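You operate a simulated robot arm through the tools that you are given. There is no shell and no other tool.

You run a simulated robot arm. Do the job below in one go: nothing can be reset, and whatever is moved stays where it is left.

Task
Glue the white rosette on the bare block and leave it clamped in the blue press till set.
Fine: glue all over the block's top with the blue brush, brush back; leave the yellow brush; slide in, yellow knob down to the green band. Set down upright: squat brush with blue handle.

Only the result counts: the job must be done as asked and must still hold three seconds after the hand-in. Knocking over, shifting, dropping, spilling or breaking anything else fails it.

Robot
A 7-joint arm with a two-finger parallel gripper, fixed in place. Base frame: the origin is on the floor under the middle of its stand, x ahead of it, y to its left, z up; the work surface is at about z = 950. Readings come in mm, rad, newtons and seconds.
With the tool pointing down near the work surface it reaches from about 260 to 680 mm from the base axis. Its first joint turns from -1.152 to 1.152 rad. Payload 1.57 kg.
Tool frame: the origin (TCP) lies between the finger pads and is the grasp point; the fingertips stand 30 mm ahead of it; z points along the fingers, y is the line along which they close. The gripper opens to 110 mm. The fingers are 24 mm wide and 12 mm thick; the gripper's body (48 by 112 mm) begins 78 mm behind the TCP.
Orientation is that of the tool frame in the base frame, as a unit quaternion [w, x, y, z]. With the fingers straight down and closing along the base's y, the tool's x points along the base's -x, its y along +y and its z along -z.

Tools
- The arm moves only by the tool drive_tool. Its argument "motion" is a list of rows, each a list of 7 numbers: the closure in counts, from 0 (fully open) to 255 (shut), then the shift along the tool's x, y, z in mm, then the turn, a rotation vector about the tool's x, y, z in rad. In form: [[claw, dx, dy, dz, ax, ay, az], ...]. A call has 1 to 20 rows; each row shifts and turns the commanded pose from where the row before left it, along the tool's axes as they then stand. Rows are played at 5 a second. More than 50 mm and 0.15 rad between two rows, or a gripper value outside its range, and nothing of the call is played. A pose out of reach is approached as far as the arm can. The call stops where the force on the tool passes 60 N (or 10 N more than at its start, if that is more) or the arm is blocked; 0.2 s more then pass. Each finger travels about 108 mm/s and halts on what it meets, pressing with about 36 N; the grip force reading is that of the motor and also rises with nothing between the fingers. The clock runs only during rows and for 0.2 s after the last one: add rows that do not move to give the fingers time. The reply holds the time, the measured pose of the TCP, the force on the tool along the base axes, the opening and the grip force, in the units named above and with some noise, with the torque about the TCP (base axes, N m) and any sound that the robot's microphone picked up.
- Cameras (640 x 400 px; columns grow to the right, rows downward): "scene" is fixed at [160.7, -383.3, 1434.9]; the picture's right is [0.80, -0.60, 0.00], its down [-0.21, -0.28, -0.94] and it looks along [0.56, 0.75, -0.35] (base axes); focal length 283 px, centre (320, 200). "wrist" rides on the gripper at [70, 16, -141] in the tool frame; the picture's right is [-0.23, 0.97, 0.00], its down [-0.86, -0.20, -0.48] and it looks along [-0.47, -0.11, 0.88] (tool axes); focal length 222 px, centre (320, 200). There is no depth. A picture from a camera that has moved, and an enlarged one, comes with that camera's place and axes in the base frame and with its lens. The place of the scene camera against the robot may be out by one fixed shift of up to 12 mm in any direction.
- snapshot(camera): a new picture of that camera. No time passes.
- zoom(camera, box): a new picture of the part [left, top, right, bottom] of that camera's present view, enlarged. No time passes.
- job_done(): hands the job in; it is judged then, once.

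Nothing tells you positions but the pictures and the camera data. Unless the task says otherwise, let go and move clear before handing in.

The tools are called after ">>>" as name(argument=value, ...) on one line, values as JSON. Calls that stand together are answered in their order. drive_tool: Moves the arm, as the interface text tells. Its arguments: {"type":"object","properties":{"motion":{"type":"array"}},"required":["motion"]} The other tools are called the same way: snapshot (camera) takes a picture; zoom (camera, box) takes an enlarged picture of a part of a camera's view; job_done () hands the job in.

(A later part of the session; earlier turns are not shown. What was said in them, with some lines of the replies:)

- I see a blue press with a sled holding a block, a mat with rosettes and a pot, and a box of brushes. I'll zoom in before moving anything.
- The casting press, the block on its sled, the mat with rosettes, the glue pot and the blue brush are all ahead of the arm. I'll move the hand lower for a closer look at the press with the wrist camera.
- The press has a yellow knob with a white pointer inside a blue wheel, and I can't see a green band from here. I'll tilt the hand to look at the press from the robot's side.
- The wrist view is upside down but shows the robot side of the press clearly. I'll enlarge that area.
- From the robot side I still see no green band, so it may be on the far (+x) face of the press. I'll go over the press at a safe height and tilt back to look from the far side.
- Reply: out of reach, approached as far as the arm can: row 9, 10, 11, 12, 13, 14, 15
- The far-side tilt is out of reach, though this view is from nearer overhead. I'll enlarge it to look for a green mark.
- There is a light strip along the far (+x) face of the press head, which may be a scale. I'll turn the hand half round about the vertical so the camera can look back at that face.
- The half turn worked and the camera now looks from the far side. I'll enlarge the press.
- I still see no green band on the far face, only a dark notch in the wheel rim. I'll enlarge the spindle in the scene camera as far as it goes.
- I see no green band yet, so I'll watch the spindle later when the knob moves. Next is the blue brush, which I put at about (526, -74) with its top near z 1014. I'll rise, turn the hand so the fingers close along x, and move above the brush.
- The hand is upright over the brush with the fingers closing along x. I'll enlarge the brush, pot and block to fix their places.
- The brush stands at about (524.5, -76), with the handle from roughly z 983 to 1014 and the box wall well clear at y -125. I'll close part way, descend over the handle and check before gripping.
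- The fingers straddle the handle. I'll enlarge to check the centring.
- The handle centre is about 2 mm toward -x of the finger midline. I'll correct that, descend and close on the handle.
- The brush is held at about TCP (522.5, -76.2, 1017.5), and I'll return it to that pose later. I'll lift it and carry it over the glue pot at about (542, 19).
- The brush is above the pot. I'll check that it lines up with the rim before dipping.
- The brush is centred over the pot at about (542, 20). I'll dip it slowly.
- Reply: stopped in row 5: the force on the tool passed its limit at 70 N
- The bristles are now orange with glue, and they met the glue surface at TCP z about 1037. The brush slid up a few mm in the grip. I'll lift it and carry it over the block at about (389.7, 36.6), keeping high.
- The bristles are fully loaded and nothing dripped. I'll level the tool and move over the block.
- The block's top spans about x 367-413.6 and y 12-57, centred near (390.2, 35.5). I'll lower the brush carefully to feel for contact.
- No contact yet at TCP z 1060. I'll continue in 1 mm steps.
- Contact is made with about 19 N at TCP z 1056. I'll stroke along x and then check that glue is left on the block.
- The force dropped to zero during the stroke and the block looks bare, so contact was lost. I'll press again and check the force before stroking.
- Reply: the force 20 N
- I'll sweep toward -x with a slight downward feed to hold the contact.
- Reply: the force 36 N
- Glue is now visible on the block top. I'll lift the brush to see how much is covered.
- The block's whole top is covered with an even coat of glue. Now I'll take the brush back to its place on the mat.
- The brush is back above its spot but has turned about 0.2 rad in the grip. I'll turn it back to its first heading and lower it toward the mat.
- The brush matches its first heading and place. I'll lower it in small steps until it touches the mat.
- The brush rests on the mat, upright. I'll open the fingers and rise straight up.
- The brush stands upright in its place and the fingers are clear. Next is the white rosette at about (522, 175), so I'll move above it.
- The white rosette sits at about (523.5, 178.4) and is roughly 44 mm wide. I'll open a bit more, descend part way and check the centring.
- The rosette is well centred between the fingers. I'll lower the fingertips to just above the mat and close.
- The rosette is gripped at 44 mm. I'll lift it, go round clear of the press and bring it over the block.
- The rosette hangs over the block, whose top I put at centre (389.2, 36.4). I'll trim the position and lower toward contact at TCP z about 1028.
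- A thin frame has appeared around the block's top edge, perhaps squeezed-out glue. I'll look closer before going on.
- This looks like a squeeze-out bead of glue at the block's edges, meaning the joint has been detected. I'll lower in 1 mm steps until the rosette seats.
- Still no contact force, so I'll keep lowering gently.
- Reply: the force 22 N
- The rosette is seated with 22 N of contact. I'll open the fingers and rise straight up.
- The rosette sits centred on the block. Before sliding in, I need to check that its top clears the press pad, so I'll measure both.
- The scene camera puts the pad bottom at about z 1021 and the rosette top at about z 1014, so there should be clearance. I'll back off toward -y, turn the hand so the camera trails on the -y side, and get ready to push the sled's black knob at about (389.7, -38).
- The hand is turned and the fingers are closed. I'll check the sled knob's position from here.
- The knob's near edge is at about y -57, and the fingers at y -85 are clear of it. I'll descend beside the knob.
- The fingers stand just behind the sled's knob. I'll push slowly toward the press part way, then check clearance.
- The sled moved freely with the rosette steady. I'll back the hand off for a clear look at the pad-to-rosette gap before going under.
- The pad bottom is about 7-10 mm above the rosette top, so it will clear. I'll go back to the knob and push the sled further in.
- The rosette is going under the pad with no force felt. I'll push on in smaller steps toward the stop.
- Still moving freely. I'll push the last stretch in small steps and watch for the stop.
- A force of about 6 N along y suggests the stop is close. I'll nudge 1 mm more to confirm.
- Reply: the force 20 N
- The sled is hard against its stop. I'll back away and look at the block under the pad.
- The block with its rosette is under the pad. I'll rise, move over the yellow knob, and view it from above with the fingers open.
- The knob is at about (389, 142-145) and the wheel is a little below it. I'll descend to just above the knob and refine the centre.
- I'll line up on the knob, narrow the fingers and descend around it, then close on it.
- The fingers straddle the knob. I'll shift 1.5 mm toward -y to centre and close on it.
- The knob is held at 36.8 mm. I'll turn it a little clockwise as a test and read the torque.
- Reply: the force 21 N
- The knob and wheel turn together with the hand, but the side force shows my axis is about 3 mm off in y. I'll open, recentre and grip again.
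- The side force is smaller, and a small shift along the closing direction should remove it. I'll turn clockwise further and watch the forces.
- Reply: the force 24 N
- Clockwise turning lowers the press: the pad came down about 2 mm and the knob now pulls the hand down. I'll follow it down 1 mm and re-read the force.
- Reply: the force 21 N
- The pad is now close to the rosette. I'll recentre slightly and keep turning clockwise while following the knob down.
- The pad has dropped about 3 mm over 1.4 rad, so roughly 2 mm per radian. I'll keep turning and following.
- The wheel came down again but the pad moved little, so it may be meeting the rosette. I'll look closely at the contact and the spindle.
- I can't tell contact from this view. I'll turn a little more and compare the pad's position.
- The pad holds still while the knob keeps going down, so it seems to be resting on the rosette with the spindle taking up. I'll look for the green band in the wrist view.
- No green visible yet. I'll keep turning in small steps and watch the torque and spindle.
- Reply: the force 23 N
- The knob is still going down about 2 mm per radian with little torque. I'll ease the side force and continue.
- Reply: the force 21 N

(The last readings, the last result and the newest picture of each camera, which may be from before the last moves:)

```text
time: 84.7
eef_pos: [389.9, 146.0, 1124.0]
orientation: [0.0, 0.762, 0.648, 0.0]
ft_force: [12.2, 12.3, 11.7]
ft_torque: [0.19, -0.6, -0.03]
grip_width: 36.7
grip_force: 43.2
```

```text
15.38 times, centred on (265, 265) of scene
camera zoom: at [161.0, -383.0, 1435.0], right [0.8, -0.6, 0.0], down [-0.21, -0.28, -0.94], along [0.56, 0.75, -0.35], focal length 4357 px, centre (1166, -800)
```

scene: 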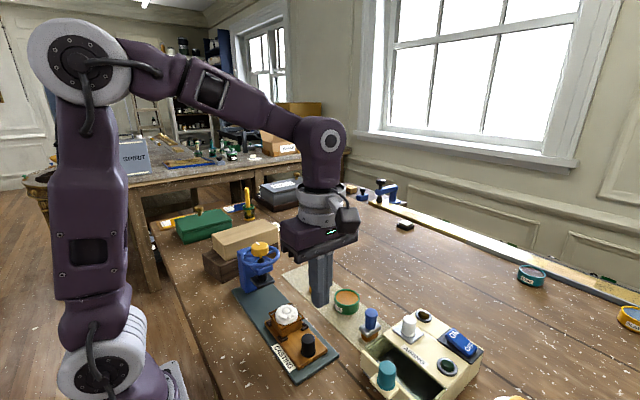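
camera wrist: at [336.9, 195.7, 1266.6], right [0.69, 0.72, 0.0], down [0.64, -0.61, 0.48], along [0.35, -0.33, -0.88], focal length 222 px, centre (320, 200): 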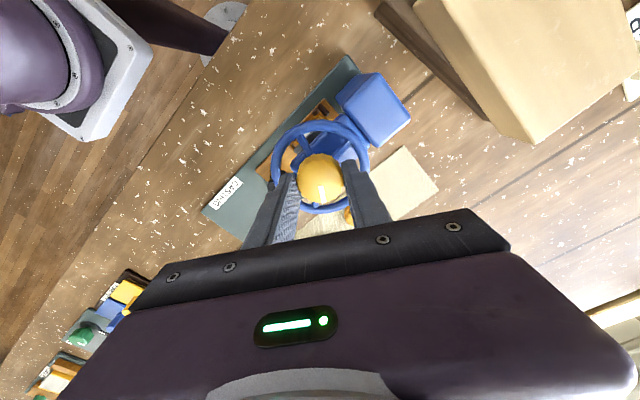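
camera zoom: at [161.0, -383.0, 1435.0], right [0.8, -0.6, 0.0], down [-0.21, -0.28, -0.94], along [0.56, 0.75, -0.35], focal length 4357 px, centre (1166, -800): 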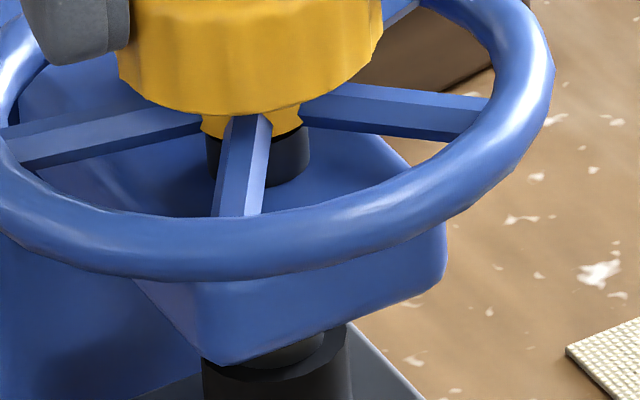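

The knob is still descending. I'll enlarge the gap between the head and the collar, where a band might show.

>>> zoom(camera="scene", box=[258, 270, 272, 282])

>>> zoom(camera="scene", box=[256, 256, 272, 270])

>>> zoom(camera="wrist", box=[250, 90, 390, 220])

```text
16.00 times, centred on (265, 276) of scene
camera zoom: at [161.0, -383.0, 1435.0], right [0.8, -0.6, 0.0], down [-0.21, -0.28, -0.94], along [0.56, 0.75, -0.35], focal length 4531 px, centre (1200, -1016)
```

zoom: 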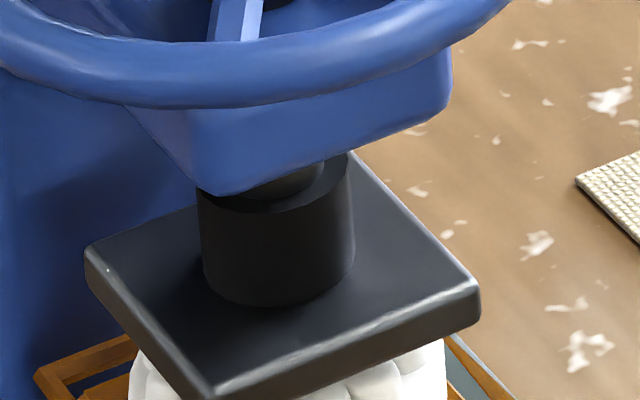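

```text
16.00 times, centred on (264, 263) of scene
camera zoom: at [161.0, -383.0, 1435.0], right [0.8, -0.6, 0.0], down [-0.21, -0.28, -0.94], along [0.56, 0.75, -0.35], focal length 4531 px, centre (1216, -808)
```

zoom: 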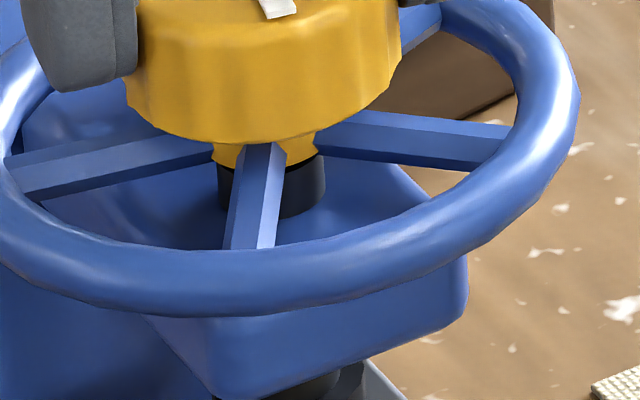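

```text
3.08 times, centred on (320, 155) of wrist
camera zoom: at [416.9, 212.9, 1264.0], right [0.92, -0.38, 0.0], down [-0.34, -0.81, 0.48], along [-0.18, -0.44, -0.88], focal length 684 px, centre (320, 338)
```

zoom: 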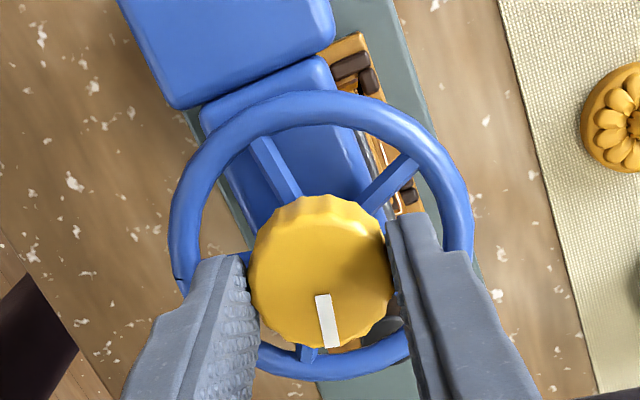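

I can't find the band from these views, so I'll release the knob (the screw should hold) and look at the press from a low angle. First I'll open and rise clear.

>>> drive_tool(motion=[[150, 0, 0, 0, 0, 0, 0], [135, 0, 0, 0, 0, 0, 0], [135, 0, 0, -10, 0, 0, 0], [135, 0, 0, -30, 0, 0, 0], [135, 0, 0, -30, 0, 0, 0], [135, 0, 0, 0, 0, 0, 0]])

>>> zoom(camera="scene", box=[240, 235, 280, 275])

>>> zoom(camera="wrist", box=[250, 90, 390, 220])

```text
time: 86.1
eef_pos: [390.7, 145.2, 1193.6]
orientation: [-0.002, 0.762, 0.648, 0.0]
ft_force: [-0.8, 0.2, -0.1]
ft_torque: [0.0, 0.02, 0.02]
grip_width: 51.9
grip_force: 0.0
```

```text
10.00 times, centred on (260, 255) of scene
camera zoom: at [160.7, -383.3, 1434.9], right [0.8, -0.6, 0.0], down [-0.21, -0.28, -0.94], along [0.56, 0.75, -0.35], focal length 2832 px, centre (920, -350)
```

zoom: 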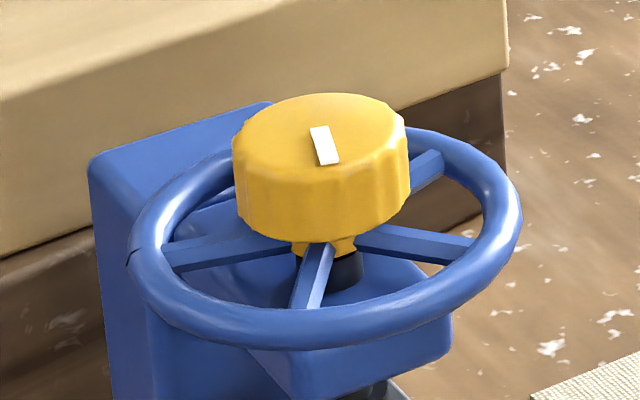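

```text
3.08 times, centred on (320, 155) of wrist
camera zoom: at [416.6, 212.3, 1334.7], right [0.92, -0.38, 0.0], down [-0.33, -0.81, 0.48], along [-0.18, -0.44, -0.88], focal length 684 px, centre (320, 338)
```

zoom: 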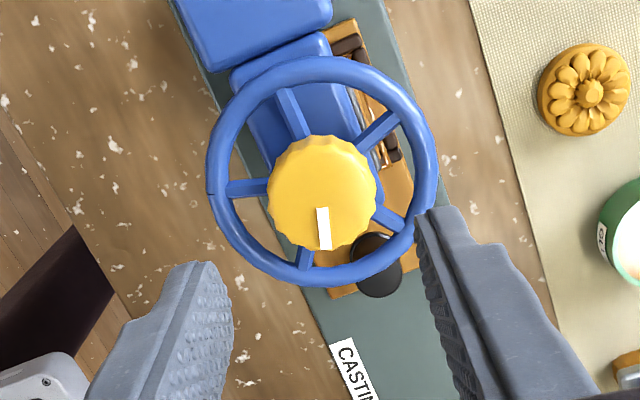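

The screw holds by itself. I'll move back toward -y, turn the hand and tilt it for a low view of the press.

>>> drive_tool(motion=[[135, -38.3, 6.1, 0, 0, 0, 0], [135, -38.3, 6.1, 0, 0, 0, 0], [135, -38.3, 6.1, 0, 0, 0, 0], [100, -38.3, 6.1, 0, 0, 0, 0], [50, 0, 0, 0, 0, 0, -0.15], [0, 0, 0, 0, 0, 0, -0.15], [0, 0, 0, 0, 0, 0, -0.15], [0, 0, 0, 0, 0, 0, -0.15], [0, 0, 0, 0, 0, 0, -0.15], [0, 0, 0, 0, 0, 0, -0.15], [0, 0, 0, 0, 0, 0, -0.15], [0, 0, 0, 0, 0, 0, -0.15], [0, 0, 0, 0, 0, 0, -0.15], [0, 0, 0, 0, 0, 0, -0.15], [0, 0, 0, 0, 0, 0, -0.15], [0, 0, 0, 0, 0, 0, -0.15], [0, 0, 0, 0, 0, 0, -0.15], [0, 0, 0, 0, 0, 0, -0.15], [0, 0, 0, 0, 0, 0, -0.15]])

>>> drive_tool(motion=[[0, 0, 0, 0, 0, 0, -0.15], [0, 0, 0, 0, 0, 0, -0.15], [0, 0, 0, 0, 0, 0, -0.15], [0, 0, 0, 0, 0, 0, -0.15], [0, 0, 0, 0, 0, 0, -0.15], [0, 0, 0, 0, 0, 0, -0.15], [0, 0, 0, 0, 0, 0, -0.15], [0, 0, 0, 0, 0, -0.15, 0], [0, 0, 0, 0, 0, -0.15, 0], [0, 0, 0, 0, 0, -0.15, 0], [0, 0, 0, 0, 0, -0.15, 0], [0, 0, 0, 0, 0, -0.15, 0], [0, 0, 0, 0, 0, -0.15, 0], [0, 0, 0, 0, 0, 0, 0]])

>>> snapshot(camera="wrist")

>>> snapshot(camera="scene")

```text
time: 90.1
eef_pos: [389.2, -10.5, 1193.6]
orientation: [0.0, -0.258, 0.966, 0.001]
ft_force: [0.6, -0.8, 0.8]
ft_torque: [-0.01, 0.0, -0.01]
grip_width: 110.0
grip_force: 0.1
```

```text
time: 93.1
eef_pos: [389.3, -10.5, 1192.9]
orientation: [0.309, -0.635, 0.638, 0.307]
ft_force: [0.0, -0.2, -1.1]
ft_torque: [0.01, 0.01, 0.02]
grip_width: 110.0
grip_force: 0.1
```

```text
taken
camera wrist: at [371.5, -162.8, 1225.1], right [-0.97, 0.15, 0.18], down [0.2, 0.15, 0.97], along [0.11, 0.98, -0.18], focal length 222 px, centre (320, 200)
```

wrist: 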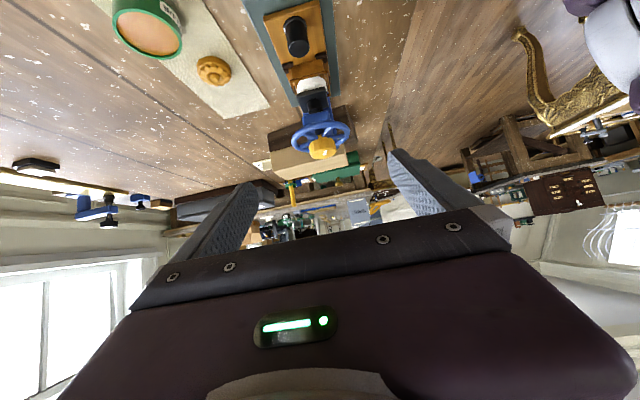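

```text
taken
```

scene: 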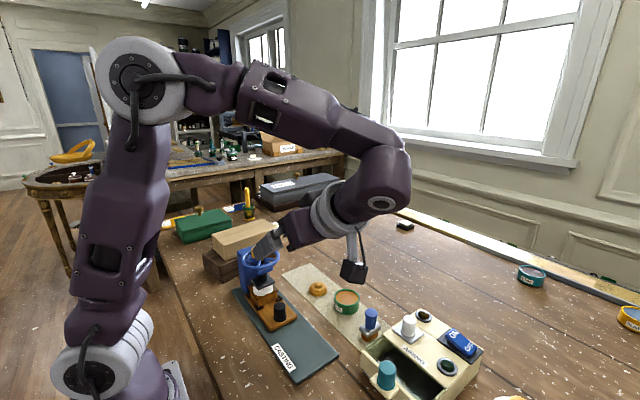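

The low view works. I'll enlarge the press, then lower the camera further.

>>> zoom(camera="wrist", box=[270, 60, 370, 180])

>>> drive_tool(motion=[[0, 17.6, 0, 14, 0, 0, 0], [0, 17.6, 0, 14, 0, 0, 0], [0, 17.6, 0, 14, 0, 0, 0], [0, 17.6, 0, 14, 0, 0, 0], [0, 0, 0, 0, 0, 0, 0]])

>>> snapshot(camera="wrist")

>>> zoom(camera="wrist", box=[270, 80, 370, 190])

```text
3.33 times, centred on (320, 120) of wrist
camera zoom: at [371.5, -162.8, 1225.1], right [-0.97, 0.15, 0.18], down [0.2, 0.15, 0.97], along [0.11, 0.98, -0.18], focal length 740 px, centre (320, 467)
```

zoom: 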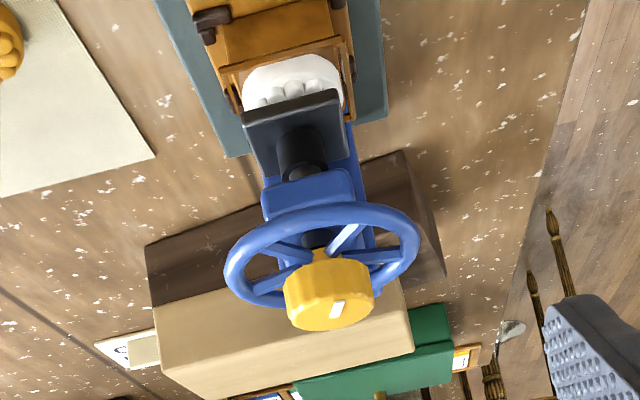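

```text
time: 94.3
eef_pos: [389.4, -9.1, 1102.9]
orientation: [0.307, -0.635, 0.638, 0.308]
ft_force: [0.2, 0.3, 0.7]
ft_torque: [0.0, 0.02, 0.02]
grip_width: 109.9
grip_force: 0.1
```

```text
taken
camera wrist: at [371.6, -162.3, 1135.8], right [-0.97, 0.15, 0.18], down [0.2, 0.15, 0.97], along [0.11, 0.98, -0.18], focal length 222 px, centre (320, 200)
```

wrist: 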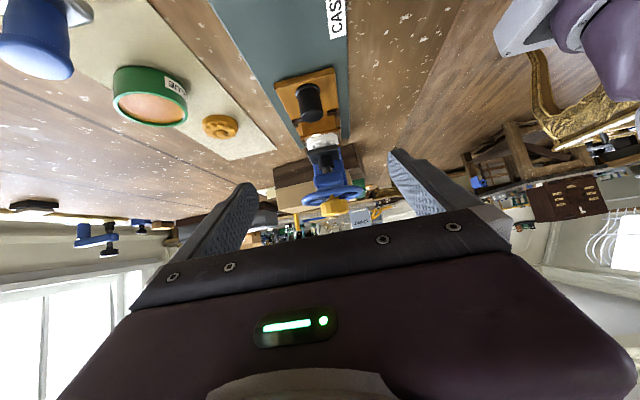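

```text
3.64 times, centred on (320, 135) of wrist
camera zoom: at [371.6, -162.3, 1135.8], right [-0.97, 0.15, 0.18], down [0.2, 0.15, 0.97], along [0.11, 0.98, -0.18], focal length 808 px, centre (320, 436)
```

zoom: 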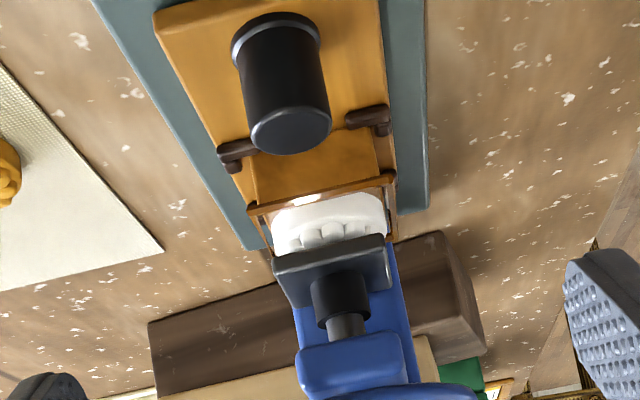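

I can see the underside area now. I'll enlarge the pad, shaft and knob region.

>>> zoom(camera="wrist", box=[295, 130, 375, 220])

>>> zoom(camera="wrist", box=[300, 140, 350, 180])

>>> zoom(camera="wrist", box=[300, 170, 370, 220])

```text
4.44 times, centred on (335, 175) of wrist
camera zoom: at [371.6, -162.3, 1135.8], right [-0.97, 0.15, 0.18], down [0.2, 0.15, 0.97], along [0.11, 0.98, -0.18], focal length 987 px, centre (253, 311)
```

zoom: 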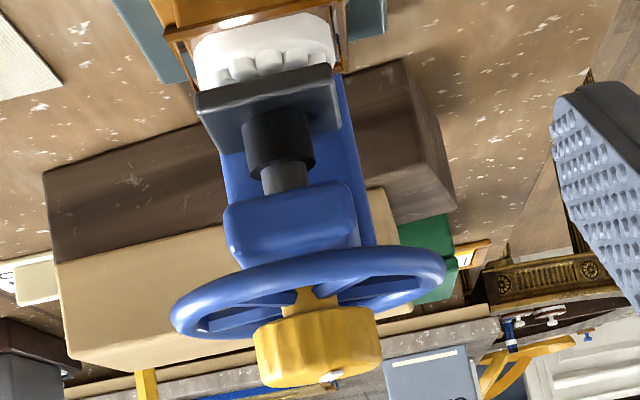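

```text
10.00 times, centred on (325, 160) of wrist
camera zoom: at [371.6, -162.3, 1135.8], right [-0.97, 0.15, 0.18], down [0.2, 0.15, 0.97], along [0.11, 0.98, -0.18], focal length 2221 px, centre (270, 600)
```

zoom: 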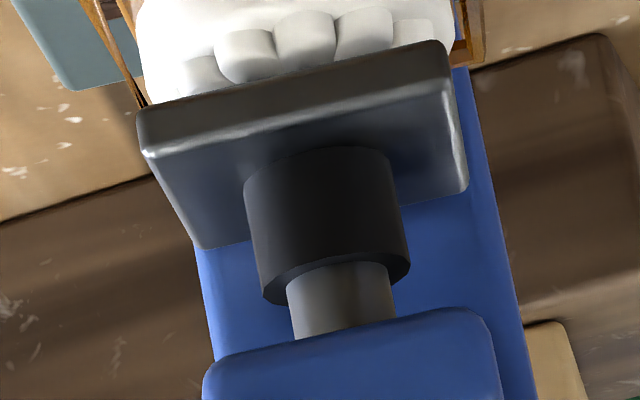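

```text
8.00 times, centred on (335, 195) of wrist
camera zoom: at [371.6, -162.3, 1135.8], right [-0.97, 0.15, 0.18], down [0.2, 0.15, 0.97], along [0.11, 0.98, -0.18], focal length 1777 px, centre (200, 240)
```

zoom: 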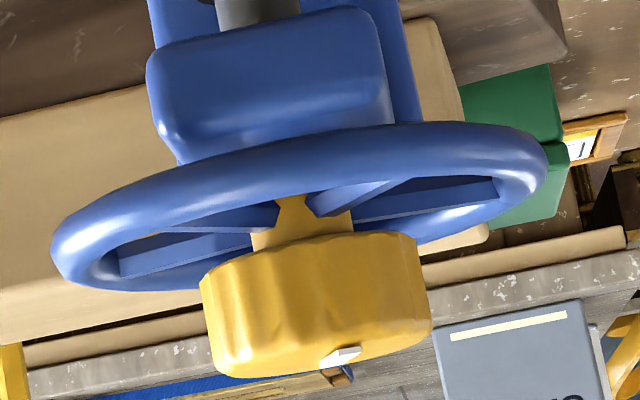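

The grey spindle between head and collar has no band showing yet, so it must come further down. I'll go back to the knob for another turn.

>>> drive_tool(motion=[[0, -17.6, 0, -14, 0, 0, 0], [0, -17.6, 0, -14, 0, 0, 0], [0, -17.6, 0, -14, 0, 0, 0], [0, -17.6, 0, -14, 0, 0, 0], [0, 0, 0, 0, 0, 0.15, 0], [50, 0, 0, 0, 0, 0.15, 0], [100, 0, 0, 0, 0, 0.15, 0], [135, 0, 0, 0, 0, 0.15, 0], [135, 0, 0, 0, 0, 0.15, 0], [135, 0, 0, 0, 0, 0.15, 0], [135, -38.8, 0, 0, 0, 0, 0], [135, -38.8, 0, 0, 0, 0, 0], [135, -38.8, 0, 0, 0, 0, 0], [135, -38.8, 0, 0, 0, 0, 0], [135, 0, 0, 0, 0, 0, 0]])

>>> zoom(camera="wrist", box=[240, 120, 400, 240])

```text
time: 97.5
eef_pos: [388.0, 145.3, 1193.0]
orientation: [0.001, -0.705, 0.709, 0.001]
ft_force: [-0.1, -0.4, -0.2]
ft_torque: [0.04, -0.01, -0.01]
grip_width: 51.7
grip_force: 0.1
```

```text
3.33 times, centred on (320, 180) of wrist
camera zoom: at [372.5, 77.0, 1334.4], right [-0.97, 0.23, 0.0], down [0.2, 0.85, 0.48], along [0.11, 0.47, -0.88], focal length 740 px, centre (320, 267)
```

zoom: 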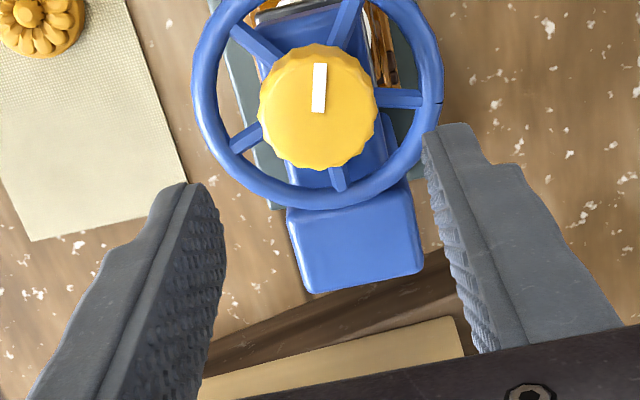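

I'll descend onto the knob again, checking the centring part way.

>>> drive_tool(motion=[[135, 0, -0.8, 25, 0, 0, 0], [135, 0, 0, 25, 0, 0, 0], [135, 0, 0, 10, 0, 0, 0], [135, 0, 0, 0, 0, 0, 0]])

>>> zoom(camera="wrist", box=[240, 120, 400, 240])

```text
time: 98.5
eef_pos: [390.2, 145.0, 1135.4]
orientation: [0.0, -0.705, 0.709, 0.002]
ft_force: [0.5, -0.2, 0.5]
ft_torque: [0.02, -0.03, -0.03]
grip_width: 51.7
grip_force: 0.0
```

```text
3.33 times, centred on (320, 180) of wrist
camera zoom: at [373.3, 76.7, 1273.9], right [-0.97, 0.23, 0.0], down [0.2, 0.85, 0.48], along [0.11, 0.47, -0.88], focal length 740 px, centre (320, 267)
```

zoom: 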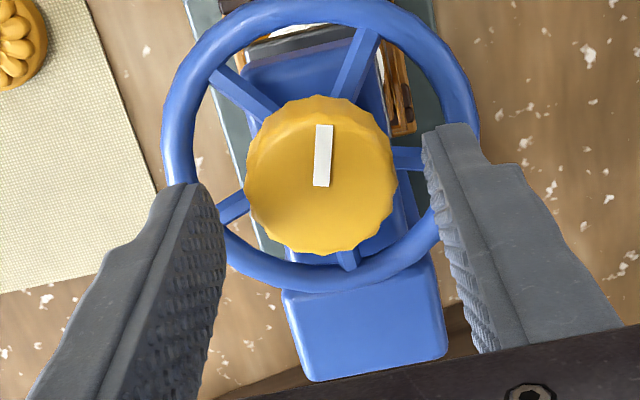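

The knob is centred between the fingers. I'll descend the last bit, close and turn clockwise.

>>> drive_tool(motion=[[135, 0, 0, 6, 0, 0, 0], [135, 0, 0, 5, 0, 0, 0], [180, 0, 0, 0, 0, 0, 0], [255, 0, 0, 0, 0, 0, 0], [255, 0, 0, 0, 0, 0, 0], [255, 0, 0, 0, 0, 0, 0]])

```text
time: 99.9
eef_pos: [390.7, 144.7, 1122.4]
orientation: [0.0, -0.705, 0.709, 0.001]
ft_force: [-4.4, -0.2, 2.8]
ft_torque: [0.04, 0.03, -0.01]
grip_width: 36.2
grip_force: 43.1
```

>>> drive_tool(motion=[[255, 0, 0, 0.15, 0, 0, 0.12], [255, 0, 0, 0.15, 0, 0, 0.12], [255, 0, 0, 0.15, 0, 0, 0.12], [255, 0, 0, 0.15, 0, 0, 0.12], [255, 0, 0, 0, 0, 0, 0]])

>>> zoom(camera="scene", box=[250, 272, 280, 298])

>>> zoom(camera="scene", box=[250, 252, 280, 278])

```text
time: 101.1
eef_pos: [389.3, 145.6, 1122.9]
orientation: [-0.002, -0.516, 0.856, 0.001]
ft_force: [-6.9, 3.2, -3.3]
ft_torque: [0.22, 0.09, 0.02]
grip_width: 36.2
grip_force: 43.3
```

```text
15.38 times, centred on (265, 285) of scene
camera zoom: at [160.5, -383.2, 1435.0], right [0.8, -0.6, 0.0], down [-0.21, -0.28, -0.94], along [0.56, 0.75, -0.35], focal length 4357 px, centre (1166, -1108)
```

zoom: 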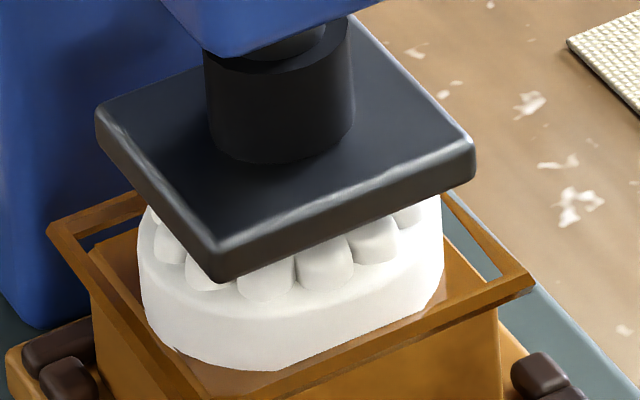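

```text
15.38 times, centred on (265, 265) of scene
camera zoom: at [160.5, -383.2, 1435.0], right [0.8, -0.6, 0.0], down [-0.21, -0.28, -0.94], along [0.56, 0.75, -0.35], focal length 4357 px, centre (1166, -800)
```

zoom: 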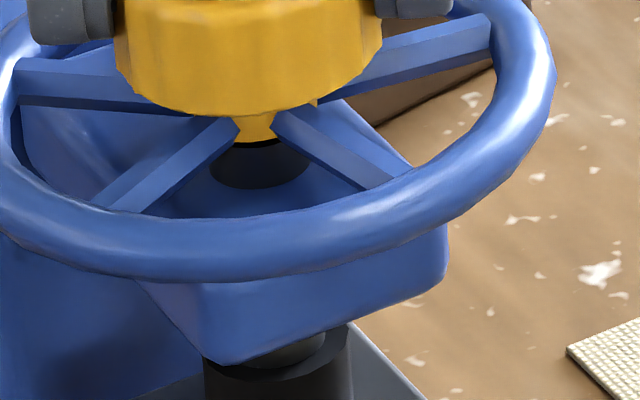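

Turning continues smoothly, with the knob coming down about 1.6 mm per radian. I'll turn further and keep watching.

>>> drive_tool(motion=[[255, 0, 0.3, 0.2, 0, 0, 0.12], [255, 0, 0, 0.2, 0, 0, 0.12], [255, 0, 0, 0.2, 0, 0, 0.12], [255, 0, 0, 0.2, 0, 0, 0.12], [255, 0, 0, 0, 0, 0, 0]])

>>> zoom(camera="scene", box=[250, 272, 280, 298])

>>> zoom(camera="scene", box=[250, 252, 280, 278])

```text
time: 102.3
eef_pos: [389.8, 145.6, 1121.5]
orientation: [-0.001, -0.298, 0.955, 0.001]
ft_force: [-4.5, 2.3, -8.3]
ft_torque: [0.19, -0.07, 0.04]
grip_width: 36.1
grip_force: 43.0
```

```text
15.38 times, centred on (265, 285) of scene
camera zoom: at [160.7, -383.2, 1434.9], right [0.8, -0.6, 0.0], down [-0.21, -0.28, -0.94], along [0.56, 0.75, -0.35], focal length 4357 px, centre (1166, -1108)
```

zoom: 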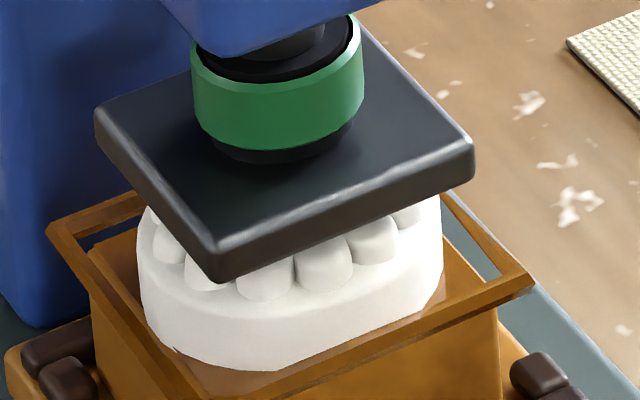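

```text
15.38 times, centred on (265, 265) of scene
camera zoom: at [160.7, -383.2, 1434.9], right [0.8, -0.6, 0.0], down [-0.21, -0.28, -0.94], along [0.56, 0.75, -0.35], focal length 4357 px, centre (1166, -800)
```

zoom: 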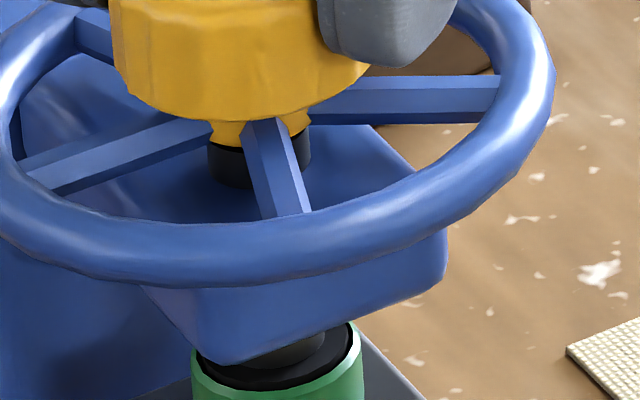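

A green band has appeared on the collar, so the clamp is at its mark. I'll open the fingers without disturbing the knob and see that it stays green.

>>> drive_tool(motion=[[255, 0, 0, 0.3, 0, 0, 0], [200, 0, 0, 0, 0, 0, 0], [150, 0, 0, 0, 0, 0, 0], [135, 0, 0, 0, 0, 0, 0], [135, 0, 0, 0, 0, 0, 0]])

>>> zoom(camera="scene", box=[250, 272, 280, 298])

>>> zoom(camera="wrist", box=[240, 90, 400, 240])

```text
time: 103.5
eef_pos: [390.8, 145.0, 1120.7]
orientation: [0.0, -0.298, 0.955, 0.002]
ft_force: [0.0, 0.1, -0.7]
ft_torque: [-0.04, 0.0, 0.03]
grip_width: 51.7
grip_force: 0.0
```

```text
15.38 times, centred on (265, 285) of scene
camera zoom: at [160.7, -383.3, 1434.9], right [0.8, -0.6, 0.0], down [-0.21, -0.28, -0.94], along [0.56, 0.75, -0.35], focal length 4357 px, centre (1166, -1108)
```

zoom: 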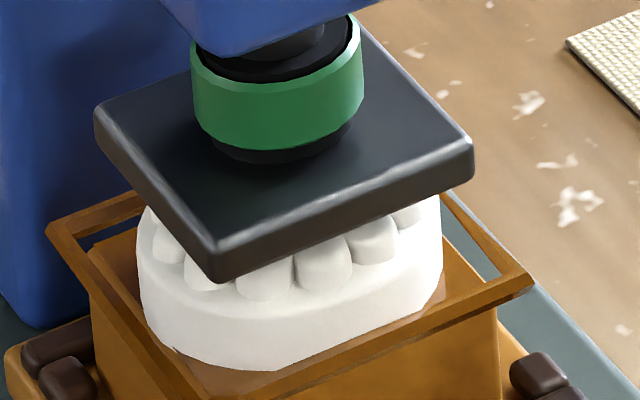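

```text
2.67 times, centred on (320, 165) of wrist
camera zoom: at [323.6, 120.0, 1261.5], right [-0.37, 0.93, 0.0], down [0.82, 0.32, 0.48], along [0.44, 0.18, -0.88], focal length 592 px, centre (320, 293)
```

zoom: 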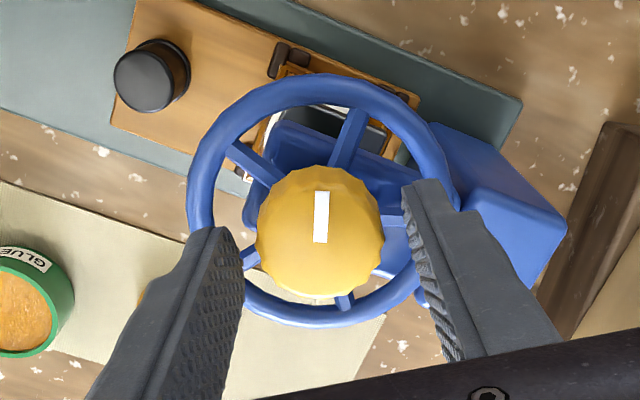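

The band stays green after letting go. I'll rise clear of the press and wait for the glue to set.

>>> drive_tool(motion=[[135, 0, 0, -10, 0, 0, 0], [135, 0, 0, -30, 0, 0, 0], [135, 0, 0, -40, 0, 0, 0], [135, 0, 0, -40, 0, 0, 0], [135, 40, 0, 0, 0, 0, 0], [135, 40, 0, 0, 0, 0, 0], [135, 0, 0, 0, 0, 0, 0], [135, 0, 0, 0, 0, 0, 0], [135, 0, 0, 0, 0, 0, 0], [135, 0, 0, 0, 0, 0, 0], [135, 0, 0, 0, 0, 0, 0], [135, 0, 0, 0, 0, 0, 0], [135, 0, 0, 0, 0, 0, 0], [135, 0, 0, 0, 0, 0, 0], [135, 0, 0, 0, 0, 0, 0], [135, 0, 0, 0, 0, 0, 0], [135, 0, 0, 0, 0, 0, 0], [135, 0, 0, 0, 0, 0, 0], [135, 0, 0, 0, 0, 0, 0], [135, 0, 0, 0, 0, 0, 0]])

>>> snapshot(camera="scene")

>>> zoom(camera="scene", box=[230, 240, 310, 340])

>>> snapshot(camera="wrist")

```text
time: 107.7
eef_pos: [325.2, 98.8, 1241.0]
orientation: [0.0, -0.298, 0.955, 0.002]
ft_force: [-1.1, -0.3, 0.3]
ft_torque: [0.01, 0.0, -0.04]
grip_width: 51.7
grip_force: 0.0
```

```text
taken
```

scene: 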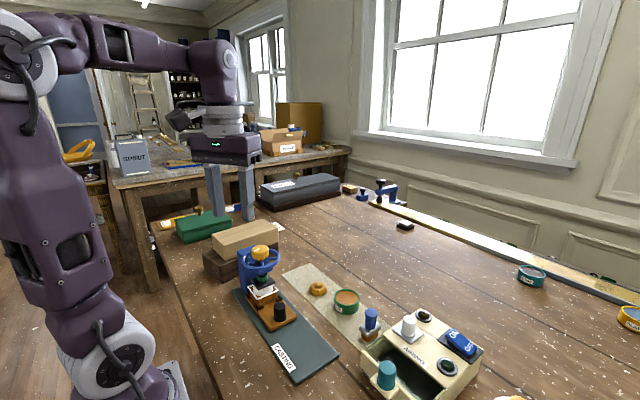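

```text
4.00 times, centred on (270, 290) of scene
camera zoom: at [160.7, -383.3, 1434.9], right [0.8, -0.6, 0.0], down [-0.21, -0.28, -0.94], along [0.56, 0.75, -0.35], focal length 1133 px, centre (520, -160)
```

zoom: 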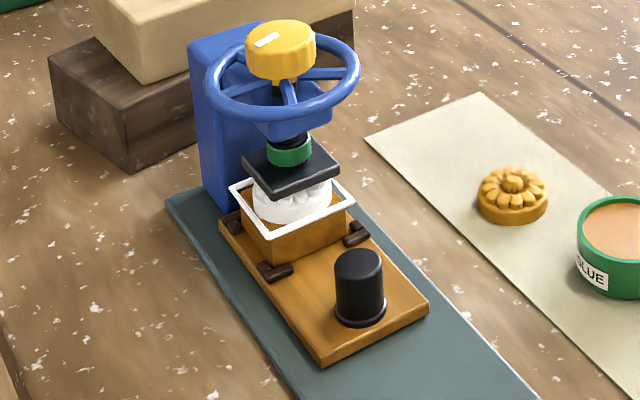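

```text
taken
camera wrist: at [257.9, 74.4, 1381.3], right [-0.37, 0.93, 0.0], down [0.82, 0.32, 0.48], along [0.44, 0.18, -0.88], focal length 222 px, centre (320, 200)
```

wrist: 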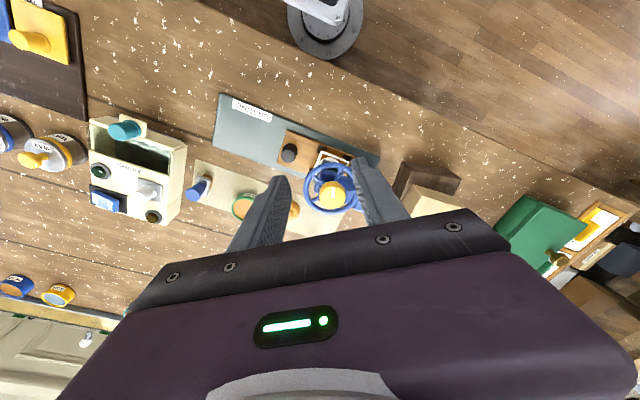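

The bead round the block has turned white, which looks like the glue setting, and the band is still green. I'll wait a little longer and check the brush, pot and the other items.

>>> drive_tool(motion=[[135, 0, 0, 0, 0, 0, 0], [135, 0, 0, 0, 0, 0, 0], [135, 0, 0, 0, 0, 0, 0], [135, 0, 0, 0, 0, 0, 0], [135, 0, 0, 0, 0, 0, 0], [135, 0, 0, 0, 0, 0, 0], [135, 0, 0, 0, 0, 0, 0], [135, 0, 0, 0, 0, 0, 0], [135, 0, 0, 0, 0, 0, 0], [135, 0, 0, 0, 0, 0, 0], [135, 0, 0, 0, 0, 0, 0], [135, 0, 0, 0, 0, 0, 0], [135, 0, 0, 0, 0, 0, 0], [135, 0, 0, 0, 0, 0, 0], [135, 0, 0, 0, 0, 0, 0], [135, 0, 0, 0, 0, 0, 0], [135, 0, 0, 0, 0, 0, 0], [135, 0, 0, 0, 0, 0, 0], [135, 0, 0, 0, 0, 0, 0], [135, 0, 0, 0, 0, 0, 0]])

>>> zoom(camera="scene", box=[240, 255, 300, 315])

>>> zoom(camera="scene", box=[300, 270, 420, 350])

```text
time: 111.9
eef_pos: [325.6, 99.3, 1240.6]
orientation: [0.0, -0.298, 0.955, 0.0]
ft_force: [0.1, 0.7, -0.6]
ft_torque: [0.0, 0.0, 0.01]
grip_width: 51.7
grip_force: 0.0
```

```text
6.67 times, centred on (270, 285) of scene
camera zoom: at [160.7, -383.3, 1434.9], right [0.8, -0.6, 0.0], down [-0.21, -0.28, -0.94], along [0.56, 0.75, -0.35], focal length 1888 px, centre (653, -367)
```

zoom: 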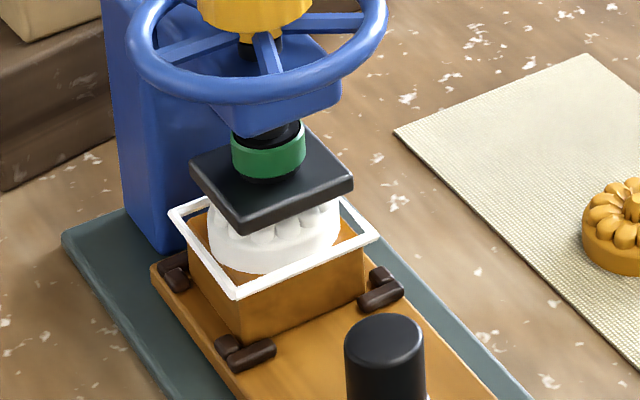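

```text
5.00 times, centred on (360, 310) of scene
camera zoom: at [160.7, -383.3, 1434.9], right [0.8, -0.6, 0.0], down [-0.21, -0.28, -0.94], along [0.56, 0.75, -0.35], focal length 1416 px, centre (120, -350)
```

zoom: 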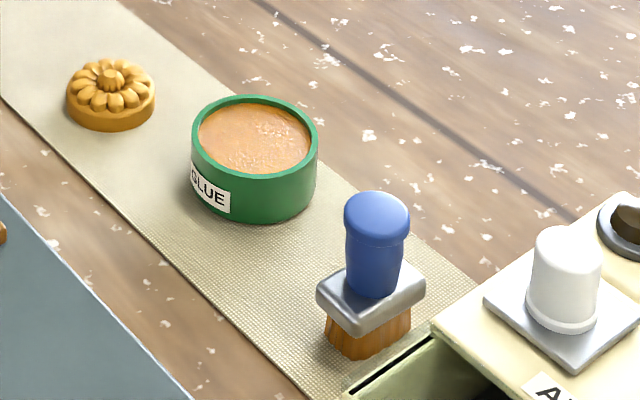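

Everything stands as it should: bead white, band green, brush upright, pot and orange rosette in place. I'll wait a bit more to be sure it is set.

>>> drive_tool(motion=[[135, 0, 0, 0, 0, 0, 0], [135, 0, 0, 0, 0, 0, 0], [135, 0, 0, 0, 0, 0, 0], [135, 0, 0, 0, 0, 0, 0], [135, 0, 0, 0, 0, 0, 0], [135, 0, 0, 0, 0, 0, 0], [135, 0, 0, 0, 0, 0, 0], [135, 0, 0, 0, 0, 0, 0], [135, 0, 0, 0, 0, 0, 0], [135, 0, 0, 0, 0, 0, 0], [135, 0, 0, 0, 0, 0, 0], [135, 0, 0, 0, 0, 0, 0], [135, 0, 0, 0, 0, 0, 0], [135, 0, 0, 0, 0, 0, 0], [135, 0, 0, 0, 0, 0, 0], [135, 0, 0, 0, 0, 0, 0], [135, 0, 0, 0, 0, 0, 0], [135, 0, 0, 0, 0, 0, 0], [135, 0, 0, 0, 0, 0, 0], [135, 0, 0, 0, 0, 0, 0]])

>>> drive_tool(motion=[[135, 0, 0, 0, 0, 0, 0], [135, 0, 0, 0, 0, 0, 0], [135, 0, 0, 0, 0, 0, 0], [135, 0, 0, 0, 0, 0, 0], [135, 0, 0, 0, 0, 0, 0], [135, 0, 0, 0, 0, 0, 0], [135, 0, 0, 0, 0, 0, 0], [135, 0, 0, 0, 0, 0, 0], [135, 0, 0, 0, 0, 0, 0], [135, 0, 0, 0, 0, 0, 0], [135, 0, 0, 0, 0, 0, 0], [135, 0, 0, 0, 0, 0, 0], [135, 0, 0, 0, 0, 0, 0], [135, 0, 0, 0, 0, 0, 0], [135, 0, 0, 0, 0, 0, 0], [135, 0, 0, 0, 0, 0, 0], [135, 0, 0, 0, 0, 0, 0], [135, 0, 0, 0, 0, 0, 0], [135, 0, 0, 0, 0, 0, 0], [135, 0, 0, 0, 0, 0, 0]])

>>> drive_tool(motion=[[135, 0, 0, 0, 0, 0, 0], [135, 0, 0, 0, 0, 0, 0], [135, 0, 0, 0, 0, 0, 0], [135, 0, 0, 0, 0, 0, 0], [135, 0, 0, 0, 0, 0, 0], [135, 0, 0, 0, 0, 0, 0], [135, 0, 0, 0, 0, 0, 0], [135, 0, 0, 0, 0, 0, 0], [135, 0, 0, 0, 0, 0, 0], [135, 0, 0, 0, 0, 0, 0], [135, 0, 0, 0, 0, 0, 0], [135, 0, 0, 0, 0, 0, 0], [135, 0, 0, 0, 0, 0, 0], [135, 0, 0, 0, 0, 0, 0], [135, 0, 0, 0, 0, 0, 0], [135, 0, 0, 0, 0, 0, 0], [135, 0, 0, 0, 0, 0, 0], [135, 0, 0, 0, 0, 0, 0], [135, 0, 0, 0, 0, 0, 0], [135, 0, 0, 0, 0, 0, 0]])

>>> zoom(camera="scene", box=[240, 255, 300, 315])

>>> snapshot(camera="scene")

```text
time: 116.1
eef_pos: [324.3, 99.8, 1241.1]
orientation: [0.0, -0.299, 0.954, 0.001]
ft_force: [0.1, 0.5, -0.7]
ft_torque: [-0.01, -0.01, 0.01]
grip_width: 51.9
grip_force: 0.0
```

```text
time: 120.3
eef_pos: [324.9, 99.3, 1241.7]
orientation: [0.0, -0.298, 0.954, 0.001]
ft_force: [0.7, 0.3, -0.5]
ft_torque: [-0.01, 0.0, 0.06]
grip_width: 51.6
grip_force: 0.2
```

```text
time: 124.5
eef_pos: [325.1, 99.7, 1240.3]
orientation: [0.0, -0.298, 0.955, 0.001]
ft_force: [0.5, -0.8, -0.4]
ft_torque: [0.01, -0.01, 0.01]
grip_width: 52.0
grip_force: 0.0
```

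```text
6.67 times, centred on (270, 285) of scene
camera zoom: at [160.7, -383.3, 1434.9], right [0.8, -0.6, 0.0], down [-0.21, -0.28, -0.94], along [0.56, 0.75, -0.35], focal length 1888 px, centre (653, -367)
```

zoom: 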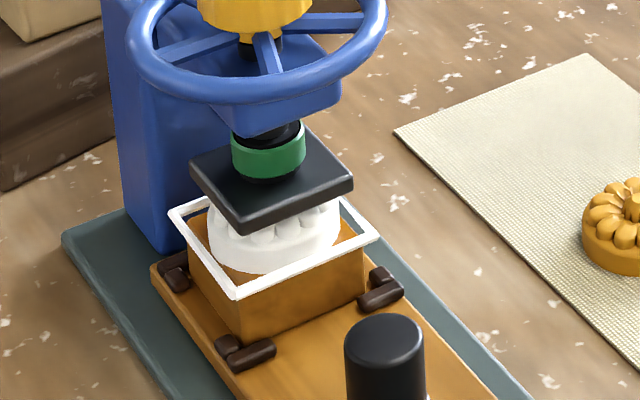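

```text
taken
```

scene: 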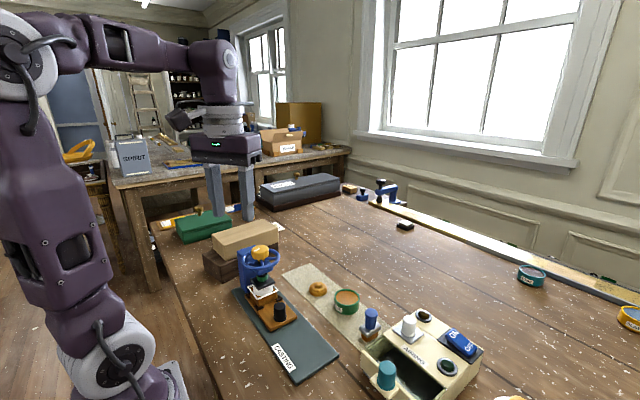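

The white rosette is clamped on the block in the blue press, the collar shows green and the glue bead has gone white and stayed so. The blue brush is back upright, the rest looks undisturbed and the hand is clear, so I'm handing in.

>>> job_done()

```text
The job is handed in.
```

The white rosette is glued to the bare block and clamped in the blue press. I've handed the job in, but no verdict came back.

- **Glue:** The blue brush covered the block's whole top. I then set the brush back on the mat, upright and within about 2 mm of where it stood. Its bristles still have glue on them.
- **Rosette:** It sits centred on the block to within about a millimetre. I pushed the sled in until it met its stop.
- **Press:** I turned the yellow knob until the green band showed on the collar, and the band stayed green after I let go.
- **Setting:** The bead of glue round the block's edge turned white within about 4 seconds of letting go. I took that as set, since nothing else signalled it, and waited about 17 seconds more before handing in. The rosette is still clamped.

I never touched the yellow brush. The glue pot, the orange rosette and the other items I could see looked undisturbed, and the hand is clear of the press.
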